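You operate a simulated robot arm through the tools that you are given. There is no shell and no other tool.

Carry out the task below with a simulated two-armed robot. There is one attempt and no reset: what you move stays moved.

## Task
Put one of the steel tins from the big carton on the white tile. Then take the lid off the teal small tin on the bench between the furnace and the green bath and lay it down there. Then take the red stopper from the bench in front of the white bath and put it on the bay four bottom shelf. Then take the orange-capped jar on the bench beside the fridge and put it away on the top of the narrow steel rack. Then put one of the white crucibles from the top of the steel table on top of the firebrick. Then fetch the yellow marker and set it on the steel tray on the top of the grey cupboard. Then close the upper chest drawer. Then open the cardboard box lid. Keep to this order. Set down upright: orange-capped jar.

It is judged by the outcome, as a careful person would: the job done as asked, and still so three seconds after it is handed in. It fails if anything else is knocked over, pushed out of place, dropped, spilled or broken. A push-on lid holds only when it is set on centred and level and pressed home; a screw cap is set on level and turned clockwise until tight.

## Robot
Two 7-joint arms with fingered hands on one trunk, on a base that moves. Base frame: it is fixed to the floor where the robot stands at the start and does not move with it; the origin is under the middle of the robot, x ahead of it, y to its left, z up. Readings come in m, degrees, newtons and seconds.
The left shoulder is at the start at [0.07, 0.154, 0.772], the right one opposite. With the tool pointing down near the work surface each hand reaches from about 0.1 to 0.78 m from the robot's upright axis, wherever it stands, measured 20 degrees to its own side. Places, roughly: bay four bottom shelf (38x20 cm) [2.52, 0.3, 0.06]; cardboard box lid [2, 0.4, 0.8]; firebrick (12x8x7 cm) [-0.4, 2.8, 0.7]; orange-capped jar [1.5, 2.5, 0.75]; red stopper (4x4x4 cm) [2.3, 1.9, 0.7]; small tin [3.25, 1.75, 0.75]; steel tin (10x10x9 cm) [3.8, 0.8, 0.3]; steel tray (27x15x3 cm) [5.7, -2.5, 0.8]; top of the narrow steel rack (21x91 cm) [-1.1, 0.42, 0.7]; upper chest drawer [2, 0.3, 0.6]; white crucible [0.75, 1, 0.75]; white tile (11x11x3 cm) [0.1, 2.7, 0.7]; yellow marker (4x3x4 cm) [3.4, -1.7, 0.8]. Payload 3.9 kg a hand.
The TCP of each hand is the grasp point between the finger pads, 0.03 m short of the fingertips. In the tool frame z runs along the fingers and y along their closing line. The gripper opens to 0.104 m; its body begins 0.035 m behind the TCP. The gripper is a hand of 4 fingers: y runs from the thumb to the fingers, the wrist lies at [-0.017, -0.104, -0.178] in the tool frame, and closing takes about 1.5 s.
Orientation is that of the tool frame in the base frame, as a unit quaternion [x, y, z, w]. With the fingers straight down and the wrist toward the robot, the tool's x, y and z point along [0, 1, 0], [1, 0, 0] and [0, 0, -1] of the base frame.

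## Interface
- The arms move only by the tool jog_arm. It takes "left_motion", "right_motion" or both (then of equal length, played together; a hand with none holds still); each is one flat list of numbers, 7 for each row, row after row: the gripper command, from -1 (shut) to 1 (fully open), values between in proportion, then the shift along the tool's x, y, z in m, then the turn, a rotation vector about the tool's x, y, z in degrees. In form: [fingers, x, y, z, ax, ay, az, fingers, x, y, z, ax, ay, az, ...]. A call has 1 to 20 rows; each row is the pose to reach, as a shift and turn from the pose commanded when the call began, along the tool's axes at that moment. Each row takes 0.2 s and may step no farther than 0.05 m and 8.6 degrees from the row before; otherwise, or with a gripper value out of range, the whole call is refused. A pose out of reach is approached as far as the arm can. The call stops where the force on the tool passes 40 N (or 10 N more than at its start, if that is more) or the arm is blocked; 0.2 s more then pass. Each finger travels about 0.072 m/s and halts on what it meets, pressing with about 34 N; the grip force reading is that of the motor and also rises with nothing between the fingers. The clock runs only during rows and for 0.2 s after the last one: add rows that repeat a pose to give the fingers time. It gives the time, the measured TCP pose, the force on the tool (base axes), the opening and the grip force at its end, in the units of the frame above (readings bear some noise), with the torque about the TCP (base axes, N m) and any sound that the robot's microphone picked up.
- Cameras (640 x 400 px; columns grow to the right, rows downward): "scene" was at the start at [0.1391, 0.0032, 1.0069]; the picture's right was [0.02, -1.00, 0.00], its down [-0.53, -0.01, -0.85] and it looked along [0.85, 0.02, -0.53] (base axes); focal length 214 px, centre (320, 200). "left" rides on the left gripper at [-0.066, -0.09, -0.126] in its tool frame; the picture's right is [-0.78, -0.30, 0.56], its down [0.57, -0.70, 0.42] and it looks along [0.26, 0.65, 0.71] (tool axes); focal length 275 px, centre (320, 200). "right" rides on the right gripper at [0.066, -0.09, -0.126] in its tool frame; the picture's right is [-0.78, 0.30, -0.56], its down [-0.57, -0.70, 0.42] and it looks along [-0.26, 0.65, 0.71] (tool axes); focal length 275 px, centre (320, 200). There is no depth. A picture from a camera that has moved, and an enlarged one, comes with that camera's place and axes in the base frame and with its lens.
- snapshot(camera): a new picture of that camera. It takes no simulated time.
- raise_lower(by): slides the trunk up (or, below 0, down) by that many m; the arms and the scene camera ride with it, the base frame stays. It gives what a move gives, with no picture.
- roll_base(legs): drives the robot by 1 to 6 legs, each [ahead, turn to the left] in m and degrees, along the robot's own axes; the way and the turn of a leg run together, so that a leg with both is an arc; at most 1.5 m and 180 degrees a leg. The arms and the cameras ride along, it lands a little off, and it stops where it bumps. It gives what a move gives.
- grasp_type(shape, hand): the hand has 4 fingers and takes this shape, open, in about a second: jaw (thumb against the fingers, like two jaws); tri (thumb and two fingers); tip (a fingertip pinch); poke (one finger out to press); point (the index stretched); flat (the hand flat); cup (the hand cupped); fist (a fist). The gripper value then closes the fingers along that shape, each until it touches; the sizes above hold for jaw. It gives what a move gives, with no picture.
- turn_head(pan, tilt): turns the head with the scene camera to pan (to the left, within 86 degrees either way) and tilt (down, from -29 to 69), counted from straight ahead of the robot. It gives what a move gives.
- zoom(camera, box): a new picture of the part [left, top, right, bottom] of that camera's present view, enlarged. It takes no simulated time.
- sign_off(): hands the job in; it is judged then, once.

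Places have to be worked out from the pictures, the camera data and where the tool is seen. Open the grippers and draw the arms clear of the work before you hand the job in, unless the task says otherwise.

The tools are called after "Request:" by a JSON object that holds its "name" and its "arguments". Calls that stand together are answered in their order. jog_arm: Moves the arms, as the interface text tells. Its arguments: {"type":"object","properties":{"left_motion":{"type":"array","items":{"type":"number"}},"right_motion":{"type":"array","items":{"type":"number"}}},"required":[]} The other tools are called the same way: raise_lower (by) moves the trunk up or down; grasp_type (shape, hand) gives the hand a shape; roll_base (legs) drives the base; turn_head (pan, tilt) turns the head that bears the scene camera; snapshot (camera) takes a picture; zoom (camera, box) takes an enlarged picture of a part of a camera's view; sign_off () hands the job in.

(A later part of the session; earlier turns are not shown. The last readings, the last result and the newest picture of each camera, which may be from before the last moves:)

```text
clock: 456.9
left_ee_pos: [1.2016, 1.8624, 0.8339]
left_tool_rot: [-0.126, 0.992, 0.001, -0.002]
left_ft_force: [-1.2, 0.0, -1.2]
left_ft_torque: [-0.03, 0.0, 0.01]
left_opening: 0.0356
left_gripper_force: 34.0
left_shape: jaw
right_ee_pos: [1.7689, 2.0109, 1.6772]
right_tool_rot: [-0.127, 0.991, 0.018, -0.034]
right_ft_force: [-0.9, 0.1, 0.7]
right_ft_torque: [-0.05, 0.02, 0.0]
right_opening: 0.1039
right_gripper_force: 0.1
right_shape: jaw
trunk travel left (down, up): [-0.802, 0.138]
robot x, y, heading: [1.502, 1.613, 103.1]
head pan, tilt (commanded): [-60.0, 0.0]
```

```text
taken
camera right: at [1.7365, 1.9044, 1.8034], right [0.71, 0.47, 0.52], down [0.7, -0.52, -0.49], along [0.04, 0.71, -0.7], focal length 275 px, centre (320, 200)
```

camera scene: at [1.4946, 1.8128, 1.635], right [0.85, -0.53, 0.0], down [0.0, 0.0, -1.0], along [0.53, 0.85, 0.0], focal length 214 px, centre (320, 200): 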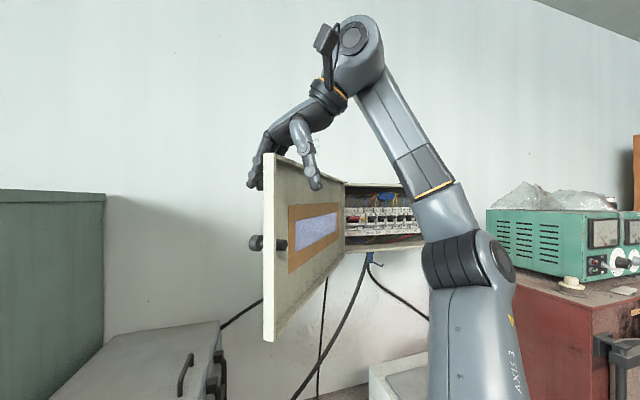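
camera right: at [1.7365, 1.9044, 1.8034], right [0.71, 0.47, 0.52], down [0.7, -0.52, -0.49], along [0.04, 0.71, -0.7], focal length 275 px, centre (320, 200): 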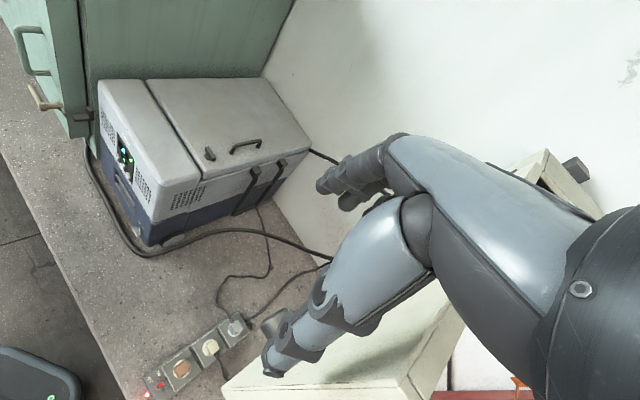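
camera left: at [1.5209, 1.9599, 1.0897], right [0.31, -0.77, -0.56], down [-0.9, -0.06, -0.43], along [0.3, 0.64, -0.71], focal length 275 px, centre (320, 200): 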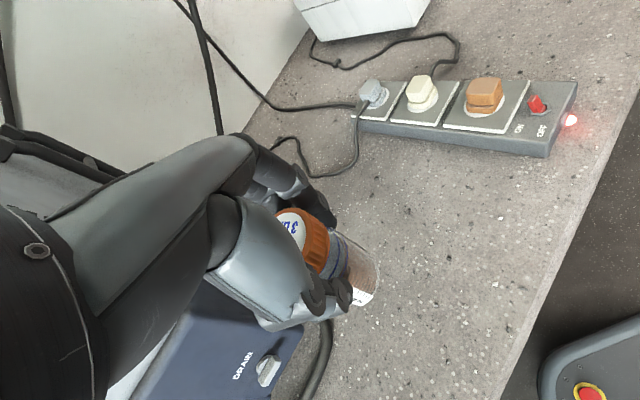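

The door has moved further; I check its position with the head camera.

Request:
{"name": "turn_head", "arguments": {"pan": -45, "tilt": 15}}

Request:
{"name": "snapshot", "arguments": {"camera": "scene"}}

```text
clock: 457.6
left_ee_pos: [1.2033, 1.8605, 0.835]
left_tool_rot: [-0.125, 0.992, 0.002, -0.001]
left_ft_force: [0.0, 0.1, -1.8]
left_ft_torque: [0.0, -0.03, 0.02]
left_opening: 0.0357
left_gripper_force: 33.4
left_shape: jaw
right_ee_pos: [1.7709, 2.0068, 1.679]
right_tool_rot: [-0.128, 0.991, 0.019, -0.034]
right_ft_force: [-0.4, -0.2, 0.7]
right_ft_torque: [0.04, 0.01, -0.02]
right_opening: 0.104
right_gripper_force: 0.0
right_shape: jaw
trunk travel left (down, up): [-0.802, 0.138]
robot x, y, heading: [1.5056, 1.6201, 103.2]
head pan, tilt (commanded): [-45.0, 15.0]
```

```text
taken
camera scene: at [1.54, 1.7456, 1.6109], right [0.85, -0.53, 0.0], down [-0.14, -0.22, -0.97], along [0.51, 0.82, -0.26], focal length 214 px, centre (320, 200)
```

scene: 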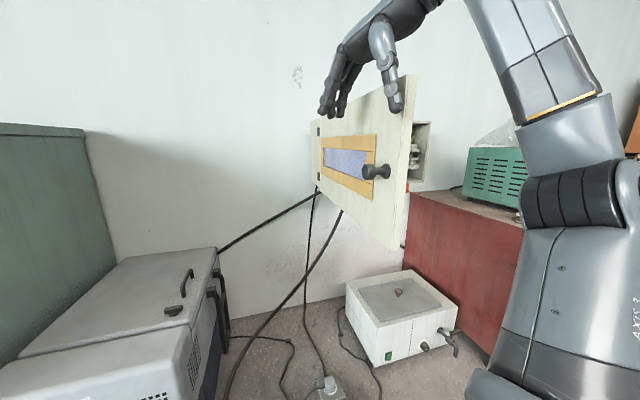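

The door swung freely past its original spot (now ≈16° too far the other way). I'll nudge it back slowly with the hand from its right side: first raise clear and turn right.

Request:
{"name": "raise_lower", "arguments": {"by": 0.13}}

Request:
{"name": "roll_base", "arguments": {"legs": [[0, -22]]}}

Request:
{"name": "turn_head", "arguments": {"pan": -30, "tilt": 15}}

Request:
{"name": "snapshot", "arguments": {"camera": "scene"}}

```text
clock: 459.2
left_ee_pos: [1.2011, 1.8608, 0.9644]
left_tool_rot: [-0.125, 0.992, 0.001, -0.001]
left_ft_force: [0.6, -0.1, -1.2]
left_ft_torque: [0.01, 0.03, 0.03]
left_opening: 0.0356
left_gripper_force: 33.9
left_shape: jaw
right_ee_pos: [1.7703, 2.007, 1.809]
right_tool_rot: [-0.129, 0.991, 0.02, -0.033]
right_ft_force: [0.0, -0.9, 0.0]
right_ft_torque: [0.01, 0.01, 0.02]
right_opening: 0.1038
right_gripper_force: 0.0
right_shape: jaw
trunk travel left (down, up): [-0.932, 0.008]
robot x, y, heading: [1.5056, 1.6158, 103.4]
head pan, tilt (commanded): [-45.0, 15.0]
```

```text
clock: 460.8
left_ee_pos: [1.3147, 1.9557, 0.9653]
left_tool_rot: [0.066, 0.998, 0.002, -0.001]
left_ft_force: [0.3, -0.2, -0.2]
left_ft_torque: [0.02, 0.0, -0.01]
left_opening: 0.0359
left_gripper_force: 33.8
left_shape: jaw
right_ee_pos: [1.8957, 1.88, 1.8091]
right_tool_rot: [0.063, 0.997, 0.025, -0.029]
right_ft_force: [0.4, -1.1, 0.2]
right_ft_torque: [-0.01, -0.04, -0.02]
right_opening: 0.104
right_gripper_force: 0.1
right_shape: jaw
trunk travel left (down, up): [-0.932, 0.008]
robot x, y, heading: [1.5027, 1.6157, 81.1]
head pan, tilt (commanded): [-45.0, 15.0]
```

```text
clock: 461.6
left_ee_pos: [1.3152, 1.9545, 0.9647]
left_tool_rot: [0.067, 0.998, 0.002, -0.001]
left_ft_force: [-0.2, 0.8, -0.8]
left_ft_torque: [0.0, -0.01, 0.03]
left_opening: 0.0356
left_gripper_force: 34.2
left_shape: jaw
right_ee_pos: [1.8971, 1.878, 1.8087]
right_tool_rot: [0.064, 0.997, 0.026, -0.03]
right_ft_force: [0.2, 0.0, -0.1]
right_ft_torque: [-0.02, 0.01, 0.0]
right_opening: 0.1041
right_gripper_force: 0.0
right_shape: jaw
trunk travel left (down, up): [-0.932, 0.008]
robot x, y, heading: [1.5036, 1.6229, 81.2]
head pan, tilt (commanded): [-30.0, 15.0]
```

```text
taken
camera scene: at [1.5677, 1.7403, 1.7408], right [0.78, -0.63, 0.0], down [-0.16, -0.2, -0.97], along [0.61, 0.75, -0.26], focal length 214 px, centre (320, 200)
```

scene: 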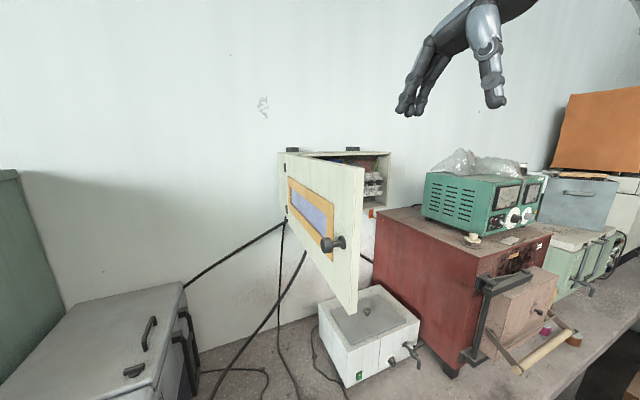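

The door's free edge is now near (1.832, 1.965) versus its original (1.735, 2.002). I lower the right hand on the door's right side, a few centimetres clear of it.

Request:
{"name": "jog_arm", "arguments": {"right_motion": [0.5, -0.025, 0, 0, 0, 0, 0, 0, -0.05, 0, 0, 0, 0, 0, -0.5, -0.07, 0, 0, 0, 0, 0, -0.5, -0.07, 0, 0.04, 0, 0, 0, -0.5, -0.07, 0, 0.08, 0, 0, 0, -0.5, -0.07, 0, 0.12, 0, 0, 0, -0.5, -0.07, 0, 0.16, 0, 0, 0, -0.5, -0.07, 0, 0.2, 0, 0, 0]}}

Request:
{"name": "jog_arm", "arguments": {"right_motion": [-0.5, 0, 0.03, 0, 0, 0, 0, -0.5, 0, 0.06, 0, 0, 0, 0, -0.5, 0, 0.09, 0, 0, 0, 0, -0.5, 0, 0.12, 0, 0, 0, 0, -0.5, 0, 0.14, 0, 0, 0, 0]}}

Request:
{"name": "snapshot", "arguments": {"camera": "scene"}}

Request:
{"name": "snapshot", "arguments": {"camera": "right"}}

```text
clock: 463.4
left_ee_pos: [1.317, 1.9549, 0.9646]
left_tool_rot: [0.067, 0.998, 0.002, -0.002]
left_ft_force: [-0.7, -0.3, -0.8]
left_ft_torque: [-0.01, 0.04, -0.02]
left_opening: 0.0356
left_gripper_force: 34.0
left_shape: jaw
right_ee_pos: [1.955, 1.8804, 1.6069]
right_tool_rot: [0.064, 0.997, 0.025, -0.031]
right_ft_force: [1.2, 0.0, 0.8]
right_ft_torque: [0.02, 0.0, 0.04]
right_opening: 0.0265
right_gripper_force: 0.1
right_shape: jaw
right hand out of reach, approached as far as the arm can: row 1, 2, 3, 4, 5
trunk travel left (down, up): [-0.932, 0.008]
robot x, y, heading: [1.5044, 1.62, 81.4]
head pan, tilt (commanded): [-30.0, 15.0]
```

```text
clock: 464.6
left_ee_pos: [1.316, 1.9563, 0.9636]
left_tool_rot: [0.066, 0.998, 0.002, -0.001]
left_ft_force: [0.4, -0.5, -0.8]
left_ft_torque: [-0.03, 0.01, 0.04]
left_opening: 0.036
left_gripper_force: 34.2
left_shape: jaw
right_ee_pos: [1.973, 2.0202, 1.6114]
right_tool_rot: [0.064, 0.997, 0.025, -0.029]
right_ft_force: [0.2, 0.4, -0.5]
right_ft_torque: [0.0, -0.02, 0.0]
right_opening: 0.0263
right_gripper_force: 0.1
right_shape: jaw
trunk travel left (down, up): [-0.932, 0.008]
robot x, y, heading: [1.5045, 1.6166, 81.3]
head pan, tilt (commanded): [-30.0, 15.0]
```

```text
taken
camera scene: at [1.5676, 1.7425, 1.7406], right [0.78, -0.63, 0.0], down [-0.16, -0.2, -0.97], along [0.6, 0.75, -0.26], focal length 214 px, centre (320, 200)
```

scene: 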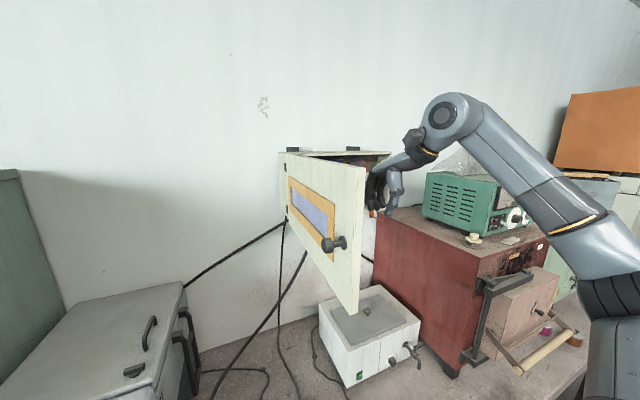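

```text
taken
camera right: at [1.9036, 1.9332, 1.7366], right [0.84, 0.17, 0.52], down [0.45, -0.74, -0.49], along [0.31, 0.65, -0.7], focal length 275 px, centre (320, 200)
```

right: 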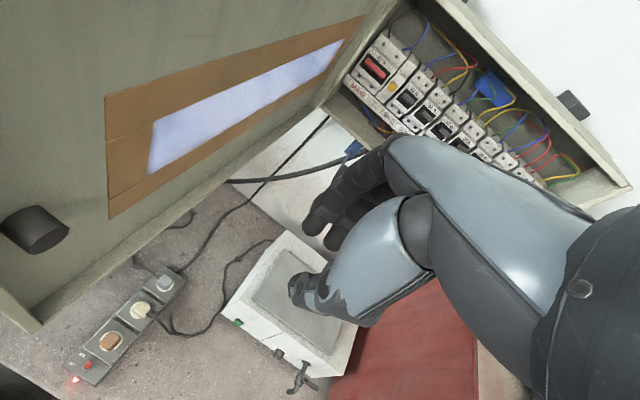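

Now the hand is on the door's right (inner) side. I nudge it left slowly in 1 cm steps and watch the door.

Request:
{"name": "jog_arm", "arguments": {"right_motion": [-0.5, 0.01, 0, 0, 0, 0, 0, -0.5, 0.02, 0, 0, 0, 0, 0, -0.5, 0.03, 0, 0, 0, 0, 0, -0.5, 0.04, 0, 0, 0, 0, 0, -0.5, 0.05, 0, 0, 0, 0, 0, -0.5, 0.06, 0, 0, 0, 0, 0, -0.5, 0.07, 0, 0, 0, 0, 0, -0.5, 0.08, 0, 0, 0, 0, 0, -0.5, 0.09, 0, 0, 0, 0, 0, -0.5, 0.1, 0, 0, 0, 0, 0]}}

Request:
{"name": "snapshot", "arguments": {"camera": "scene"}}

```text
clock: 466.8
left_ee_pos: [1.3159, 1.9548, 0.9646]
left_tool_rot: [0.066, 0.998, 0.002, -0.001]
left_ft_force: [-0.3, -0.1, -1.1]
left_ft_torque: [0.0, 0.04, 0.02]
left_opening: 0.0358
left_gripper_force: 33.1
left_shape: jaw
right_ee_pos: [1.875, 2.0321, 1.6187]
right_tool_rot: [0.063, 0.997, 0.025, -0.03]
right_ft_force: [-0.7, 0.0, -0.5]
right_ft_torque: [0.01, 0.01, -0.01]
right_opening: 0.0261
right_gripper_force: 0.2
right_shape: jaw
trunk travel left (down, up): [-0.932, 0.008]
robot x, y, heading: [1.5033, 1.6145, 81.2]
head pan, tilt (commanded): [-30.0, 15.0]
```

```text
taken
camera scene: at [1.5672, 1.7401, 1.7408], right [0.78, -0.63, 0.0], down [-0.16, -0.2, -0.97], along [0.61, 0.75, -0.26], focal length 214 px, centre (320, 200)
```

scene: 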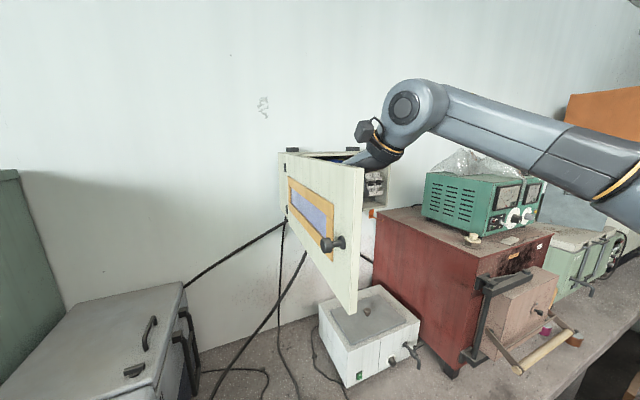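

Contact is just beginning. I continue 5 cm further in small steps.

Request:
{"name": "jog_arm", "arguments": {"right_motion": [-0.5, 0.008, 0, 0, 0, 0, 0, -0.5, 0.016, 0, 0, 0, 0, 0, -0.5, 0.024, 0, 0, 0, 0, 0, -0.5, 0.032, 0, 0, 0, 0, 0, -0.5, 0.04, 0, 0, 0, 0, 0, -0.5, 0.048, 0, 0, 0, 0, 0]}}

Request:
{"name": "zoom", "arguments": {"camera": "scene", "box": [240, 120, 440, 340]}}

```text
clock: 468.1
left_ee_pos: [1.3152, 1.9544, 0.9636]
left_tool_rot: [0.066, 0.998, 0.003, 0.0]
left_ft_force: [0.0, 0.1, -1.4]
left_ft_torque: [0.0, -0.03, -0.04]
left_opening: 0.0354
left_gripper_force: 34.1
left_shape: jaw
right_ee_pos: [1.8264, 2.0384, 1.6209]
right_tool_rot: [0.064, 0.997, 0.026, -0.031]
right_ft_force: [-0.1, -0.1, 1.1]
right_ft_torque: [0.01, 0.03, -0.04]
right_opening: 0.0264
right_gripper_force: 0.0
right_shape: jaw
trunk travel left (down, up): [-0.932, 0.008]
robot x, y, heading: [1.4971, 1.6132, 81.0]
head pan, tilt (commanded): [-30.0, 15.0]
```

```text
1.82 times, centred on (340, 230) of scene
camera zoom: at [1.567, 1.7402, 1.7408], right [0.78, -0.63, 0.0], down [-0.16, -0.2, -0.97], along [0.61, 0.75, -0.26], focal length 390 px, centre (284, 146)
```

zoom: 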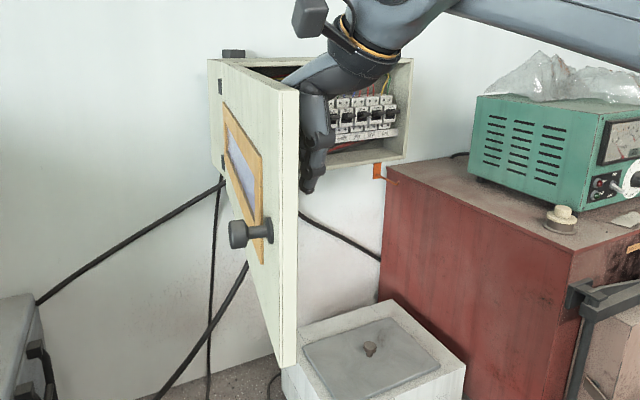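

The free edge is now at about (1.771, 1.984) — 4 cm to go. I push 3.4 cm more, slowly.

Request:
{"name": "jog_arm", "arguments": {"right_motion": [-0.5, 0.006, 0, 0, 0, 0, 0, -0.5, 0.012, 0, 0, 0, 0, 0, -0.5, 0.018, 0, 0, 0, 0, 0, -0.5, 0.024, 0, 0, 0, 0, 0, -0.5, 0.029, 0, 0, 0, 0, 0, -0.5, 0.033, 0, 0, 0, 0, 0]}}

Request:
{"name": "zoom", "arguments": {"camera": "scene", "box": [240, 120, 440, 340]}}

```text
clock: 469.6
left_ee_pos: [1.3151, 1.9548, 0.9643]
left_tool_rot: [0.066, 0.998, 0.003, 0.0]
left_ft_force: [-0.1, -0.3, -1.7]
left_ft_torque: [0.0, -0.05, 0.0]
left_opening: 0.0355
left_gripper_force: 34.0
left_shape: jaw
right_ee_pos: [1.7933, 2.0421, 1.6235]
right_tool_rot: [0.063, 0.997, 0.026, -0.03]
right_ft_force: [0.7, -0.1, -1.0]
right_ft_torque: [-0.01, -0.02, 0.03]
right_opening: 0.0263
right_gripper_force: 0.1
right_shape: jaw
trunk travel left (down, up): [-0.932, 0.008]
robot x, y, heading: [1.5031, 1.6158, 81.1]
head pan, tilt (commanded): [-30.0, 15.0]
```

```text
1.82 times, centred on (340, 230) of scene
camera zoom: at [1.5673, 1.7402, 1.7408], right [0.78, -0.63, 0.0], down [-0.16, -0.2, -0.97], along [0.61, 0.75, -0.26], focal length 390 px, centre (284, 146)
```

zoom: 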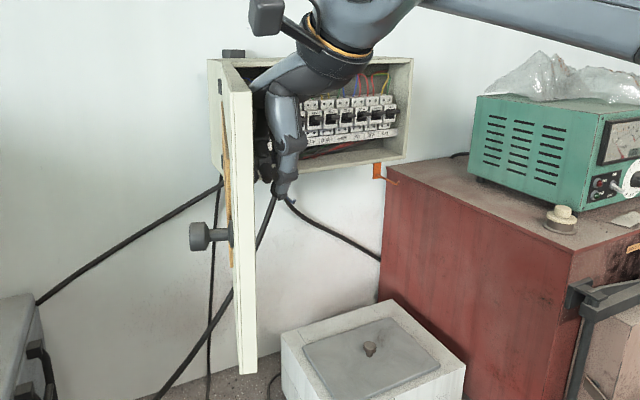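

The free edge is at (1.734, 2.001), matching the original (1.735, 2.002). I withdraw the right hand: first right, then back, then up.

Request:
{"name": "jog_arm", "arguments": {"right_motion": [-0.5, -0.02, 0, 0, 0, 0, 0, -0.5, -0.05, 0, 0, 0, 0, 0, -0.5, -0.08, 0, 0, 0, 0, 0, -0.5, -0.11, -0.02, 0, 0, 0, 0, -0.5, -0.13, -0.05, 0, 0, 0, 0, -0.5, -0.14, -0.09, 0, 0, 0, 0, -0.5, -0.14, -0.13, 0, 0, 0, 0, -0.5, -0.14, -0.17, 0, 0, 0, 0, -0.5, -0.14, -0.2, 0, 0, 0, 0]}}

Request:
{"name": "zoom", "arguments": {"camera": "scene", "box": [240, 120, 440, 340]}}

```text
clock: 471.6
left_ee_pos: [1.315, 1.9526, 0.9654]
left_tool_rot: [0.066, 0.998, 0.004, 0.0]
left_ft_force: [-0.3, -0.3, -1.5]
left_ft_torque: [0.04, 0.01, 0.0]
left_opening: 0.0357
left_gripper_force: 34.3
left_shape: jaw
right_ee_pos: [1.9079, 1.8243, 1.6031]
right_tool_rot: [0.064, 0.997, 0.027, -0.03]
right_ft_force: [-0.3, -0.8, 0.7]
right_ft_torque: [0.02, 0.0, 0.01]
right_opening: 0.0263
right_gripper_force: 0.1
right_shape: jaw
trunk travel left (down, up): [-0.932, 0.008]
robot x, y, heading: [1.5011, 1.6181, 81.5]
head pan, tilt (commanded): [-30.0, 15.0]
```

```text
1.82 times, centred on (340, 230) of scene
camera zoom: at [1.5674, 1.737, 1.741], right [0.78, -0.63, 0.0], down [-0.16, -0.2, -0.97], along [0.61, 0.75, -0.26], focal length 390 px, centre (284, 146)
```

zoom: 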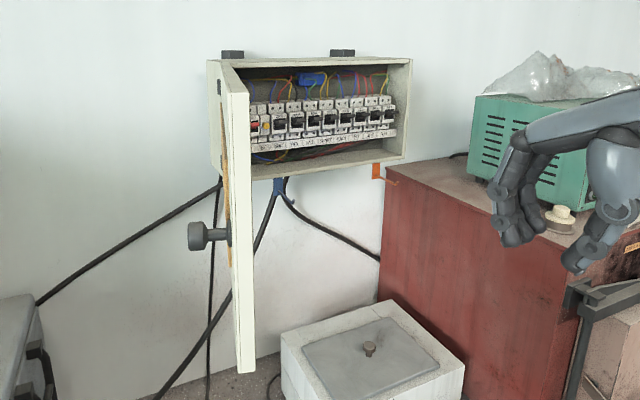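

The door stays put. I turn right (away from the door) to face along the aisle and reverse out with the jar.

Request:
{"name": "roll_base", "arguments": {"legs": [[0, -80]]}}

Request:
{"name": "turn_head", "arguments": {"pan": 0, "tilt": 40}}

Request:
{"name": "snapshot", "arguments": {"camera": "scene"}}

```text
clock: 475.4
left_ee_pos: [1.8011, 1.8622, 0.965]
left_tool_rot: [0.688, 0.726, 0.002, 0.0]
left_ft_force: [0.8, -0.3, -0.5]
left_ft_torque: [-0.04, 0.02, 0.0]
left_opening: 0.0356
left_gripper_force: 33.7
left_shape: jaw
right_ee_pos: [1.7833, 1.2567, 1.604]
right_tool_rot: [0.687, 0.726, 0.038, -0.006]
right_ft_force: [-0.2, 0.2, -0.1]
right_ft_torque: [0.0, -0.01, 0.02]
right_opening: 0.0261
right_gripper_force: 0.1
right_shape: jaw
trunk travel left (down, up): [-0.932, 0.008]
robot x, y, heading: [1.5005, 1.6168, 1.9]
head pan, tilt (commanded): [-30.0, 15.0]
```

```text
clock: 476.3
left_ee_pos: [1.8022, 1.8632, 0.9651]
left_tool_rot: [0.689, 0.724, 0.002, 0.001]
left_ft_force: [-0.5, 0.3, -1.4]
left_ft_torque: [-0.03, 0.0, 0.0]
left_opening: 0.0357
left_gripper_force: 34.2
left_shape: jaw
right_ee_pos: [1.782, 1.2573, 1.6039]
right_tool_rot: [0.687, 0.725, 0.039, -0.006]
right_ft_force: [-0.1, 0.7, 0.0]
right_ft_torque: [0.0, 0.0, -0.02]
right_opening: 0.026
right_gripper_force: 0.1
right_shape: jaw
trunk travel left (down, up): [-0.932, 0.008]
robot x, y, heading: [1.4997, 1.6159, 1.7]
head pan, tilt (commanded): [0.0, 40.0]
```

```text
taken
camera scene: at [1.6367, 1.6215, 1.7013], right [0.03, -1.0, 0.0], down [-0.64, -0.02, -0.77], along [0.77, 0.02, -0.64], focal length 214 px, centre (320, 200)
```

scene: 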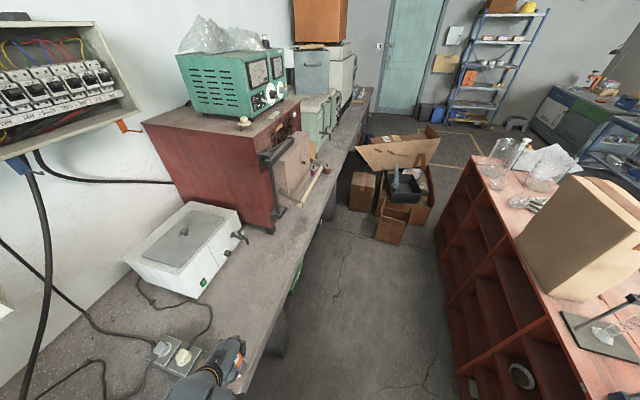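

Aisle behind is the way I came. I reverse 1.8 m past the steel table.

Request:
{"name": "roll_base", "arguments": {"legs": [[-0.9, 0], [-0.9, -1]]}}

Request:
{"name": "roll_base", "arguments": {"legs": [[0, -95]]}}

Request:
{"name": "turn_head", "arguments": {"pan": -60, "tilt": 35}}

Request:
{"name": "snapshot", "arguments": {"camera": "scene"}}

```text
clock: 485.3
left_ee_pos: [0.0223, 1.7955, 0.9649]
left_tool_rot: [0.697, 0.717, 0.002, 0.001]
left_ft_force: [0.2, 0.1, -0.6]
left_ft_torque: [0.02, 0.01, -0.01]
left_opening: 0.0355
left_gripper_force: 34.3
left_shape: jaw
right_ee_pos: [-0.0108, 1.1914, 1.6028]
right_tool_rot: [0.695, 0.718, 0.039, -0.006]
right_ft_force: [-1.0, 0.7, 0.1]
right_ft_torque: [-0.02, 0.04, 0.04]
right_opening: 0.0263
right_gripper_force: 0.2
right_shape: jaw
trunk travel left (down, up): [-0.932, 0.008]
robot x, y, heading: [-0.2831, 1.5604, 0.6]
head pan, tilt (commanded): [0.0, 40.0]
```

```text
clock: 489.8
left_ee_pos: [-0.0754, 1.2321, 0.9644]
left_tool_rot: [0.999, -0.035, 0.0, 0.002]
left_ft_force: [0.7, 0.0, -0.4]
left_ft_torque: [-0.01, 0.0, -0.01]
left_opening: 0.0354
left_gripper_force: 34.0
left_shape: jaw
right_ee_pos: [-0.674, 1.3223, 1.6033]
right_tool_rot: [0.999, -0.033, 0.03, 0.025]
right_ft_force: [0.0, -0.2, 0.2]
right_ft_torque: [0.02, 0.0, -0.01]
right_opening: 0.0262
right_gripper_force: 0.1
right_shape: jaw
trunk travel left (down, up): [-0.932, 0.008]
robot x, y, heading: [-0.2826, 1.5586, -95.1]
head pan, tilt (commanded): [0.0, 40.0]
```

```text
clock: 491.1
left_ee_pos: [-0.0759, 1.2315, 0.9654]
left_tool_rot: [0.999, -0.034, 0.001, 0.002]
left_ft_force: [0.5, 0.7, -1.0]
left_ft_torque: [-0.01, 0.04, 0.0]
left_opening: 0.0354
left_gripper_force: 33.6
left_shape: jaw
right_ee_pos: [-0.6735, 1.3222, 1.6018]
right_tool_rot: [0.999, -0.032, 0.03, 0.023]
right_ft_force: [-0.7, -0.3, -0.3]
right_ft_torque: [-0.01, 0.03, -0.02]
right_opening: 0.026
right_gripper_force: 0.1
right_shape: jaw
trunk travel left (down, up): [-0.932, 0.008]
robot x, y, heading: [-0.2865, 1.5604, -95.0]
head pan, tilt (commanded): [-60.0, 35.0]
```

```text
taken
camera scene: at [-0.3683, 1.4716, 1.7088], right [-0.42, 0.91, 0.0], down [0.52, 0.24, -0.82], along [-0.74, -0.34, -0.57], focal length 214 px, centre (320, 200)
```

scene: 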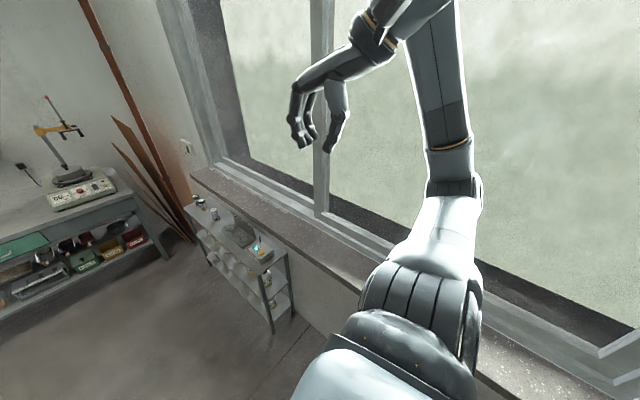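

The rack's top runs from about (-1.0, 0.95) to (-1.15, 0.03). I drive in front of its middle and face it.

Request:
{"name": "roll_base", "arguments": {"legs": [[0, -2], [1.08, 0], [0, -95]]}}

Request:
{"name": "turn_head", "arguments": {"pan": 0, "tilt": 45}}

Request:
{"name": "snapshot", "arguments": {"camera": "scene"}}

Request:
{"name": "zoom", "arguments": {"camera": "scene", "box": [180, 120, 500, 290]}}

```text
clock: 501.0
left_ee_pos: [-0.7581, 0.3231, 0.9625]
left_tool_rot: [-0.638, 0.77, 0.001, -0.002]
left_ft_force: [-1.0, 0.0, -1.3]
left_ft_torque: [0.02, -0.01, -0.04]
left_opening: 0.0349
left_gripper_force: 34.0
left_shape: jaw
right_ee_pos: [-0.5977, 0.9075, 1.604]
right_tool_rot: [-0.639, 0.769, -0.002, -0.04]
right_ft_force: [-0.2, -1.3, -0.7]
right_ft_torque: [-0.02, 0.03, -0.01]
right_opening: 0.026
right_gripper_force: 0.0
right_shape: jaw
trunk travel left (down, up): [-0.932, 0.008]
robot x, y, heading: [-0.4145, 0.4883, 168.4]
head pan, tilt (commanded): [-60.0, 35.0]
```

```text
clock: 502.3
left_ee_pos: [-0.7578, 0.3239, 0.9644]
left_tool_rot: [-0.638, 0.77, 0.001, -0.001]
left_ft_force: [-0.4, 0.4, -1.6]
left_ft_torque: [-0.01, -0.02, 0.03]
left_opening: 0.0352
left_gripper_force: 33.9
left_shape: jaw
right_ee_pos: [-0.5971, 0.9066, 1.6033]
right_tool_rot: [-0.639, 0.769, -0.001, -0.039]
right_ft_force: [0.3, 0.1, -0.1]
right_ft_torque: [0.0, 0.03, 0.02]
right_opening: 0.0264
right_gripper_force: 0.2
right_shape: jaw
trunk travel left (down, up): [-0.932, 0.008]
robot x, y, heading: [-0.408, 0.4879, 168.1]
head pan, tilt (commanded): [0.0, 45.0]
```

```text
taken
camera scene: at [-0.5396, 0.5192, 1.6939], right [0.21, 0.98, 0.0], down [0.69, -0.15, -0.71], along [-0.69, 0.15, -0.71], focal length 214 px, centre (320, 200)
```

scene: 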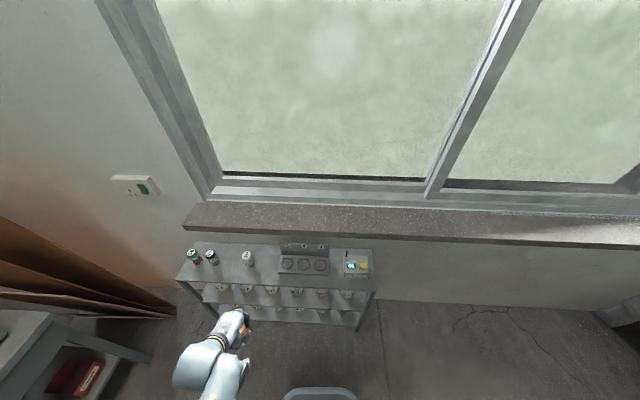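

```text
2.00 times, centred on (340, 205) of scene
camera zoom: at [-0.5396, 0.5192, 1.6939], right [0.21, 0.98, 0.0], down [0.69, -0.15, -0.71], along [-0.69, 0.15, -0.71], focal length 429 px, centre (280, 190)
```

zoom: 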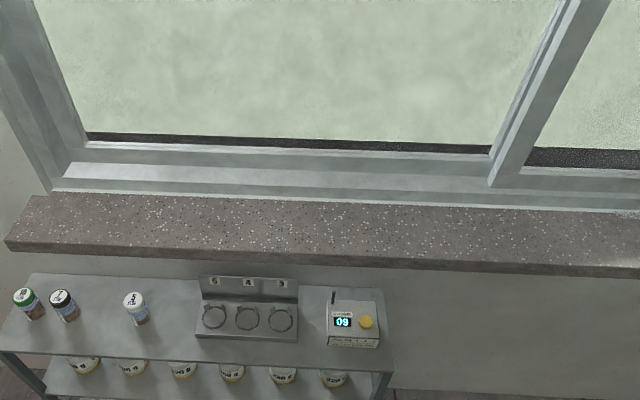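

There's a clear gap in the jar row on the rack between the dark-cap and white-cap jars, centre about (-1.155, 0.195). I shift the base left to bring it into reach.

Request:
{"name": "roll_base", "arguments": {"legs": [[0, 84], [0.285, 0], [0, -88]]}}

Request:
{"name": "turn_head", "arguments": {"pan": 15, "tilt": 45}}

Request:
{"name": "zoom", "arguments": {"camera": "scene", "box": [200, 150, 440, 300]}}

```text
clock: 511.6
left_ee_pos: [-0.858, 0.0661, 0.9646]
left_tool_rot: [-0.615, 0.789, 0.001, -0.001]
left_ft_force: [0.1, -1.0, -0.9]
left_ft_torque: [-0.01, 0.0, 0.01]
left_opening: 0.0348
left_gripper_force: 33.5
left_shape: jaw
right_ee_pos: [-0.6645, 0.6408, 1.6021]
right_tool_rot: [-0.616, 0.787, -0.001, -0.038]
right_ft_force: [-0.2, 0.1, -0.3]
right_ft_torque: [0.0, -0.05, 0.02]
right_opening: 0.0261
right_gripper_force: 0.1
right_shape: jaw
trunk travel left (down, up): [-0.932, 0.008]
robot x, y, heading: [-0.5034, 0.2161, 165.0]
head pan, tilt (commanded): [0.0, 45.0]
```

```text
clock: 512.4
left_ee_pos: [-0.8569, 0.0668, 0.9657]
left_tool_rot: [-0.616, 0.788, 0.001, -0.002]
left_ft_force: [-0.4, 0.0, -1.6]
left_ft_torque: [0.0, 0.02, 0.03]
left_opening: 0.0347
left_gripper_force: 33.6
left_shape: jaw
right_ee_pos: [-0.6631, 0.6414, 1.6038]
right_tool_rot: [-0.616, 0.786, -0.001, -0.039]
right_ft_force: [0.4, 0.0, 0.2]
right_ft_torque: [0.02, 0.02, 0.01]
right_opening: 0.0261
right_gripper_force: 0.1
right_shape: jaw
trunk travel left (down, up): [-0.932, 0.008]
robot x, y, heading: [-0.5014, 0.2152, 164.7]
head pan, tilt (commanded): [15.0, 45.0]
```

```text
2.67 times, centred on (320, 225) of scene
camera zoom: at [-0.6308, 0.2292, 1.6939], right [0.0, 1.0, 0.0], down [0.71, 0.0, -0.71], along [-0.71, 0.0, -0.71], focal length 572 px, centre (320, 133)
```

zoom: 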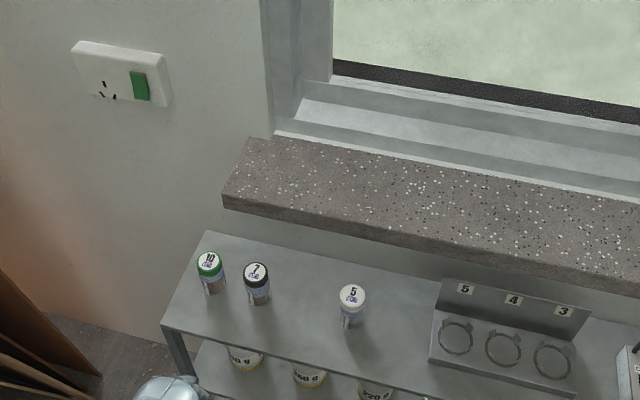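

Measured row: jar 10 (-1.20, 0.03), 7 (-1.18, 0.12), 5 (-1.14, 0.29); the free slot is at (-1.161, 0.203). The window sill overhangs at z≈1.05, so I enter low. I lower the trunk and extend partway to check alignment.

Request:
{"name": "raise_lower", "arguments": {"by": -0.14}}

Request:
{"name": "jog_arm", "arguments": {"left_motion": [-1, -0.008, 0.04, 0, 0, 0, 0, -1, -0.016, 0.08, 0, 0, 0, 0, -1, -0.024, 0.12, 0, 0, 0, 0, -1, -0.032, 0.16, 0, 0, 0, 0, -1, -0.04, 0.19, 0, 0, 0, 0, -1, -0.048, 0.2, 0, 0, 0, 0]}}

Request:
{"name": "snapshot", "arguments": {"camera": "left"}}

Request:
{"name": "zoom", "arguments": {"camera": "scene", "box": [200, 150, 440, 300]}}

```text
clock: 514.0
left_ee_pos: [-0.8571, 0.0672, 0.8252]
left_tool_rot: [-0.616, 0.788, 0.001, -0.002]
left_ft_force: [0.2, 0.6, -1.1]
left_ft_torque: [0.05, 0.0, -0.03]
left_opening: 0.0346
left_gripper_force: 34.3
left_shape: jaw
right_ee_pos: [-0.664, 0.6413, 1.4619]
right_tool_rot: [-0.616, 0.786, 0.0, -0.039]
right_ft_force: [0.9, -0.5, 0.9]
right_ft_torque: [-0.02, 0.01, -0.01]
right_opening: 0.0261
right_gripper_force: 0.2
right_shape: jaw
trunk travel left (down, up): [-0.792, 0.148]
robot x, y, heading: [-0.5015, 0.2136, 164.7]
head pan, tilt (commanded): [15.0, 45.0]
```

```text
clock: 515.4
left_ee_pos: [-1.04, 0.1618, 0.8238]
left_tool_rot: [-0.616, 0.788, 0.001, -0.003]
left_ft_force: [-0.3, -0.1, -1.7]
left_ft_torque: [0.03, -0.01, 0.01]
left_opening: 0.0349
left_gripper_force: 33.8
left_shape: jaw
right_ee_pos: [-0.6634, 0.6402, 1.4635]
right_tool_rot: [-0.617, 0.786, -0.001, -0.04]
right_ft_force: [0.3, 0.1, -0.5]
right_ft_torque: [-0.03, 0.0, -0.01]
right_opening: 0.0263
right_gripper_force: 0.0
right_shape: jaw
trunk travel left (down, up): [-0.792, 0.148]
robot x, y, heading: [-0.4984, 0.2179, 164.9]
head pan, tilt (commanded): [15.0, 45.0]
```

```text
taken
camera left: at [-0.935, 0.2037, 0.95], right [0.47, 0.68, -0.56], down [0.54, -0.73, -0.43], along [-0.7, -0.1, -0.71], focal length 275 px, centre (320, 200)
```

left: 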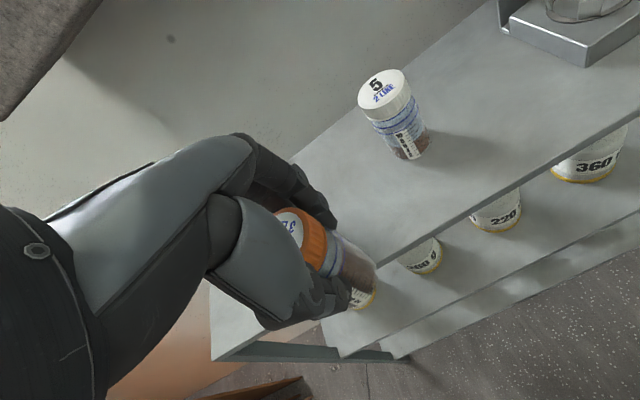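

```text
2.67 times, centred on (320, 225) of scene
camera zoom: at [-0.6305, 0.2295, 1.554], right [0.0, 1.0, 0.0], down [0.71, 0.0, -0.71], along [-0.71, 0.0, -0.71], focal length 572 px, centre (320, 133)
```

zoom: 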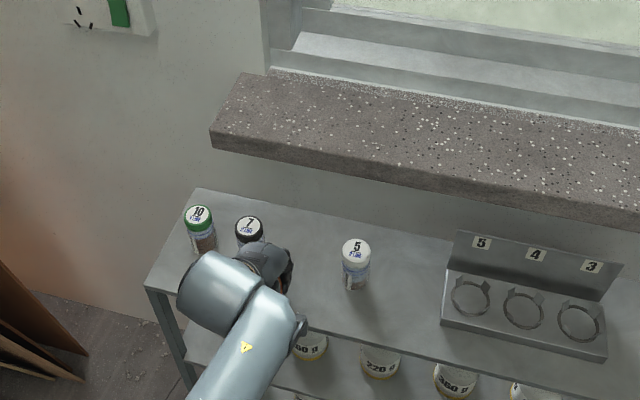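

The slot is straight ahead; neighbours leave about 2 cm on each side of the hand. I advance 12 cm into the slot in small steps.

Request:
{"name": "jog_arm", "arguments": {"left_motion": [-1, -0.003, 0.03, 0, 0, 0, 0, -1, -0.006, 0.06, 0, 0, 0, 0, -1, -0.009, 0.085, 0, 0, 0, 0, -1, -0.011, 0.105, 0, 0, 0, 0, -1, -0.011, 0.1244, 0, 0, 0, 0, -1, -0.011, 0.1244, 0, 0, 0, 0]}}

Request:
{"name": "snapshot", "arguments": {"camera": "left"}}

Request:
{"name": "zoom", "arguments": {"camera": "scene", "box": [200, 150, 440, 300]}}

```text
clock: 516.8
left_ee_pos: [-1.1586, 0.2022, 0.8246]
left_tool_rot: [-0.617, 0.787, 0.0, -0.002]
left_ft_force: [-0.5, -0.4, -1.6]
left_ft_torque: [0.0, -0.01, -0.01]
left_opening: 0.0347
left_gripper_force: 33.8
left_shape: jaw
right_ee_pos: [-0.6632, 0.6394, 1.4625]
right_tool_rot: [-0.616, 0.787, 0.0, -0.039]
right_ft_force: [-0.1, -0.4, -0.3]
right_ft_torque: [-0.01, 0.01, -0.02]
right_opening: 0.0262
right_gripper_force: 0.1
right_shape: jaw
trunk travel left (down, up): [-0.792, 0.148]
robot x, y, heading: [-0.4981, 0.2149, 164.7]
head pan, tilt (commanded): [15.0, 45.0]
```

```text
taken
camera left: at [-1.0535, 0.2448, 0.9498], right [0.47, 0.68, -0.56], down [0.54, -0.73, -0.43], along [-0.7, -0.1, -0.71], focal length 275 px, centre (320, 200)
```

left: 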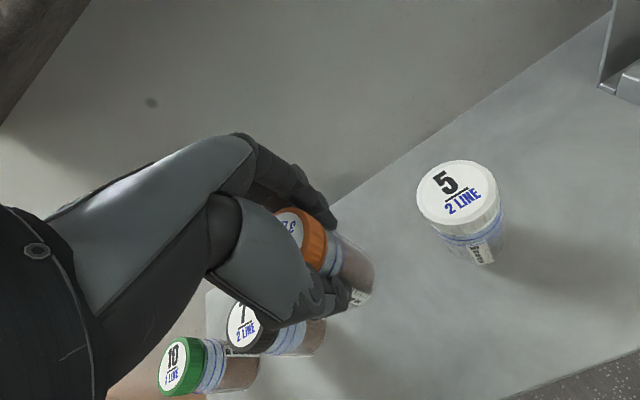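

```text
2.67 times, centred on (320, 225) of scene
camera zoom: at [-0.6304, 0.229, 1.554], right [0.0, 1.0, 0.0], down [0.71, 0.0, -0.71], along [-0.71, 0.0, -0.71], focal length 572 px, centre (320, 133)
```

zoom: 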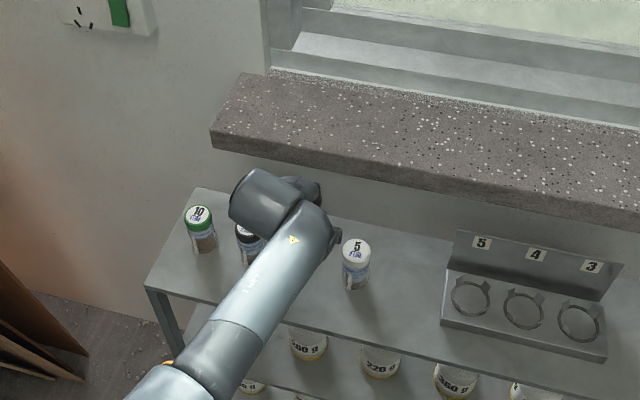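

The jar is in the slot with jars 7 and 5 untouched on either side. I lower it gently until it touches the rack top.

Request:
{"name": "jog_arm", "arguments": {"left_motion": [-1, 0, 0, 0.012, 0, 0, 0, -1, 0, 0, 0.024, 0, 0, 0, -1, 0, 0, 0.033, 0, 0, 0, -1, 0, 0, 0.038, 0, 0, 0]}}

Request:
{"name": "jog_arm", "arguments": {"left_motion": [-1, 0, 0, 0.003, 0, 0, 0, -1, 0, 0, 0.006, 0, 0, 0]}}

```text
clock: 517.8
left_ee_pos: [-1.1599, 0.2019, 0.7876]
left_tool_rot: [-0.617, 0.787, 0.0, -0.003]
left_ft_force: [0.8, -0.4, -1.8]
left_ft_torque: [0.02, 0.0, -0.03]
left_opening: 0.0347
left_gripper_force: 34.4
left_shape: jaw
right_ee_pos: [-0.6653, 0.6422, 1.4626]
right_tool_rot: [-0.617, 0.786, -0.001, -0.039]
right_ft_force: [0.3, -0.1, 0.1]
right_ft_torque: [0.01, 0.02, 0.01]
right_opening: 0.0262
right_gripper_force: 0.0
right_shape: jaw
trunk travel left (down, up): [-0.792, 0.148]
robot x, y, heading: [-0.5002, 0.2153, 164.8]
head pan, tilt (commanded): [15.0, 45.0]
```

```text
clock: 518.4
left_ee_pos: [-1.1583, 0.2031, 0.7814]
left_tool_rot: [-0.616, 0.788, 0.001, -0.002]
left_ft_force: [0.8, -0.2, -0.9]
left_ft_torque: [-0.02, -0.01, 0.03]
left_opening: 0.0346
left_gripper_force: 33.9
left_shape: jaw
right_ee_pos: [-0.6633, 0.641, 1.4625]
right_tool_rot: [-0.616, 0.787, 0.0, -0.04]
right_ft_force: [0.2, 0.1, -0.4]
right_ft_torque: [-0.03, -0.02, -0.01]
right_opening: 0.026
right_gripper_force: 0.1
right_shape: jaw
trunk travel left (down, up): [-0.792, 0.148]
robot x, y, heading: [-0.4993, 0.2151, 164.9]
head pan, tilt (commanded): [15.0, 45.0]
```

Request:
{"name": "jog_arm", "arguments": {"left_motion": [-1, 0, 0, 0.003, 0, 0, 0, -1, 0, 0, 0.006, 0, 0, 0]}}

Request:
{"name": "snapshot", "arguments": {"camera": "left"}}

```text
clock: 519.0
left_ee_pos: [-1.1585, 0.2007, 0.7747]
left_tool_rot: [-0.616, 0.788, 0.001, -0.002]
left_ft_force: [0.0, 0.9, -1.1]
left_ft_torque: [-0.01, -0.03, 0.01]
left_opening: 0.0348
left_gripper_force: 33.8
left_shape: jaw
right_ee_pos: [-0.6642, 0.6419, 1.4629]
right_tool_rot: [-0.616, 0.787, -0.002, -0.039]
right_ft_force: [0.3, -0.7, 0.3]
right_ft_torque: [0.0, 0.02, -0.02]
right_opening: 0.0261
right_gripper_force: 0.1
right_shape: jaw
trunk travel left (down, up): [-0.792, 0.148]
robot x, y, heading: [-0.5018, 0.2129, 165.1]
head pan, tilt (commanded): [15.0, 45.0]
```

```text
taken
camera left: at [-1.0541, 0.2446, 0.9002], right [0.47, 0.68, -0.56], down [0.54, -0.73, -0.43], along [-0.7, -0.1, -0.71], focal length 275 px, centre (320, 200)
```

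left: 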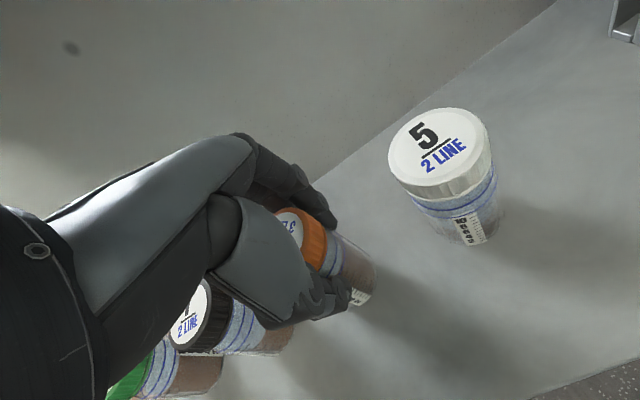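

Still hovering (z=0.775). I continue in 3 mm steps.

Request:
{"name": "jog_arm", "arguments": {"left_motion": [-1, 0, 0, 0.003, 0, 0, 0, -1, 0, 0, 0.006, 0, 0, 0]}}

Request:
{"name": "jog_arm", "arguments": {"left_motion": [-1, 0, 0, 0.003, 0, 0, 0, -1, 0, 0, 0.006, 0, 0, 0]}}

```text
clock: 519.6
left_ee_pos: [-1.1592, 0.2036, 0.7731]
left_tool_rot: [-0.616, 0.788, 0.004, -0.003]
left_ft_force: [0.8, -1.3, 9.3]
left_ft_torque: [-0.05, 0.14, 0.02]
left_opening: 0.0348
left_gripper_force: 33.9
left_shape: jaw
right_ee_pos: [-0.6613, 0.6411, 1.4624]
right_tool_rot: [-0.616, 0.786, 0.0, -0.04]
right_ft_force: [-0.4, 0.2, -0.9]
right_ft_torque: [-0.02, -0.01, -0.01]
right_opening: 0.0261
right_gripper_force: 0.0
right_shape: jaw
trunk travel left (down, up): [-0.792, 0.148]
robot x, y, heading: [-0.4973, 0.2144, 164.8]
head pan, tilt (commanded): [15.0, 45.0]
```

```text
clock: 520.2
left_ee_pos: [-1.1592, 0.2042, 0.7703]
left_tool_rot: [-0.615, 0.788, 0.006, -0.008]
left_ft_force: [-0.6, -2.7, 34.4]
left_ft_torque: [-0.17, 0.21, 0.01]
left_opening: 0.0361
left_gripper_force: 33.6
left_shape: jaw
right_ee_pos: [-0.6574, 0.6404, 1.4648]
right_tool_rot: [-0.616, 0.787, 0.001, -0.041]
right_ft_force: [-0.5, 1.1, 0.3]
right_ft_torque: [0.02, -0.04, -0.02]
right_opening: 0.0262
right_gripper_force: 0.1
right_shape: jaw
trunk travel left (down, up): [-0.792, 0.148]
robot x, y, heading: [-0.5042, 0.2127, 164.7]
head pan, tilt (commanded): [15.0, 45.0]
```

Firmly seated on the rack. I relax 5 mm upward pressure and open the fingers.

Request:
{"name": "jog_arm", "arguments": {"left_motion": [-1, 0, 0, -0.005, 0, 0, 0, -0.6, 0, 0, -0.006, 0, 0, 0, -0.2, 0, 0, -0.006, 0, 0, 0, 0.1, 0, 0, -0.006, 0, 0, 0, 0.25, 0, 0, -0.006, 0, 0, 0, 0.25, 0, 0, -0.006, 0, 0, 0]}}

Request:
{"name": "snapshot", "arguments": {"camera": "left"}}

```text
clock: 521.6
left_ee_pos: [-1.1569, 0.2026, 0.7698]
left_tool_rot: [-0.615, 0.788, -0.001, -0.001]
left_ft_force: [0.4, 0.0, 0.5]
left_ft_torque: [0.01, -0.03, 0.01]
left_opening: 0.0647
left_gripper_force: 0.2
left_shape: jaw
right_ee_pos: [-0.664, 0.6408, 1.4636]
right_tool_rot: [-0.616, 0.787, -0.001, -0.04]
right_ft_force: [-0.1, 0.3, -0.3]
right_ft_torque: [0.01, 0.01, 0.06]
right_opening: 0.0261
right_gripper_force: 0.0
right_shape: jaw
trunk travel left (down, up): [-0.792, 0.148]
robot x, y, heading: [-0.4996, 0.214, 164.8]
head pan, tilt (commanded): [15.0, 45.0]
```

```text
taken
camera left: at [-1.0534, 0.2452, 0.894], right [0.47, 0.68, -0.56], down [0.54, -0.73, -0.42], along [-0.7, -0.1, -0.71], focal length 275 px, centre (320, 200)
```

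left: 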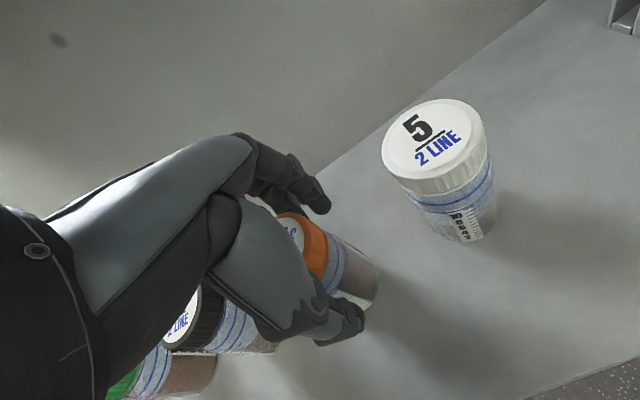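

The jar stands upright on its own. I raise the hand just enough for the fingertips to clear the cap (staying under the sill) and then pull straight back.

Request:
{"name": "jog_arm", "arguments": {"left_motion": [0.25, 0, 0, -0.015, 0, 0, 0, 0.25, 0, 0, -0.03, 0, 0, 0, 0.25, 0, 0, -0.045, 0, 0, 0, 0.25, 0, 0, -0.06, 0, 0, 0, 0.25, 0, 0, -0.062, 0, 0, 0]}}

Request:
{"name": "snapshot", "arguments": {"camera": "left"}}

```text
clock: 522.8
left_ee_pos: [-1.1573, 0.203, 0.8324]
left_tool_rot: [-0.615, 0.789, 0.0, -0.003]
left_ft_force: [0.0, -0.6, 0.1]
left_ft_torque: [-0.02, 0.02, -0.02]
left_opening: 0.0646
left_gripper_force: 0.1
left_shape: jaw
right_ee_pos: [-0.6635, 0.6409, 1.4626]
right_tool_rot: [-0.617, 0.786, -0.001, -0.04]
right_ft_force: [0.0, 1.0, -0.8]
right_ft_torque: [-0.01, 0.0, 0.01]
right_opening: 0.0264
right_gripper_force: 0.1
right_shape: jaw
trunk travel left (down, up): [-0.792, 0.148]
robot x, y, heading: [-0.498, 0.2117, 164.8]
head pan, tilt (commanded): [15.0, 45.0]
```

```text
taken
camera left: at [-1.0539, 0.2448, 0.9565], right [0.47, 0.68, -0.56], down [0.54, -0.73, -0.43], along [-0.7, -0.1, -0.71], focal length 275 px, centre (320, 200)
```

left: 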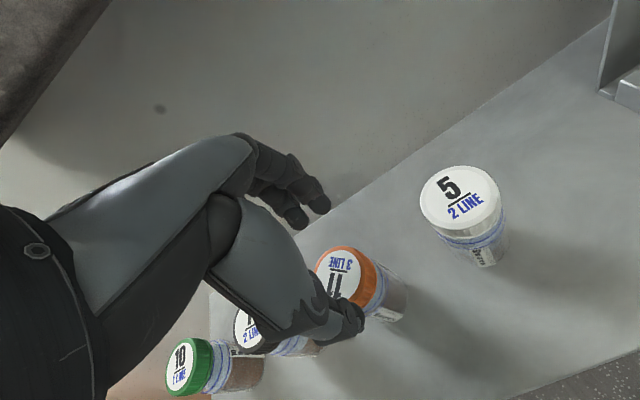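

Fingertips are about 1 cm above the cap. I raise 8 mm more and withdraw straight back.

Request:
{"name": "jog_arm", "arguments": {"left_motion": [0.4, 0, 0, -0.008, 0, 0, 0, 0.4, 0, -0.02, -0.01, 0, 0, 0, 0.4, 0, -0.05, -0.01, 0, 0, 0, 0.4, 0, -0.09, -0.01, 0, 0, 0, 0.4, 0, -0.13, -0.01, 0, 0, 0, 0.4, 0, -0.17, -0.01, 0, 0, 0, 0.4, 0, -0.21, -0.01, 0, 0, 0, 0.4, 0.01, -0.25, -0.01, 0, 0, 0, 0.4, 0.03, -0.29, -0.01, 0, 0, 0, 0.4, 0.05, -0.32, -0.01, 0, 0, 0]}}

Request:
{"name": "zoom", "arguments": {"camera": "scene", "box": [200, 150, 440, 300]}}

```text
clock: 525.0
left_ee_pos: [-0.8597, 0.0762, 0.8427]
left_tool_rot: [-0.616, 0.788, 0.002, -0.003]
left_ft_force: [-0.6, -0.1, 0.4]
left_ft_torque: [-0.01, 0.01, -0.01]
left_opening: 0.0725
left_gripper_force: 0.1
left_shape: jaw
right_ee_pos: [-0.663, 0.6384, 1.4635]
right_tool_rot: [-0.616, 0.787, 0.001, -0.039]
right_ft_force: [0.4, -0.3, 0.2]
right_ft_torque: [0.02, -0.02, 0.02]
right_opening: 0.0262
right_gripper_force: 0.1
right_shape: jaw
trunk travel left (down, up): [-0.792, 0.148]
robot x, y, heading: [-0.5032, 0.2124, 164.7]
head pan, tilt (commanded): [15.0, 45.0]
```

```text
2.67 times, centred on (320, 225) of scene
camera zoom: at [-0.6296, 0.2281, 1.5541], right [0.0, 1.0, 0.0], down [0.71, 0.0, -0.71], along [-0.71, 0.0, -0.71], focal length 572 px, centre (320, 133)
```

zoom: 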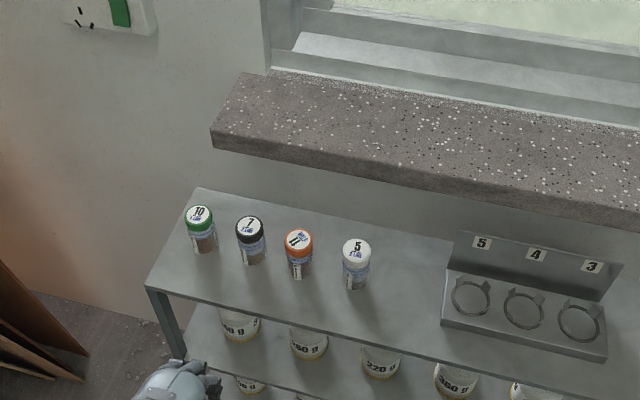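

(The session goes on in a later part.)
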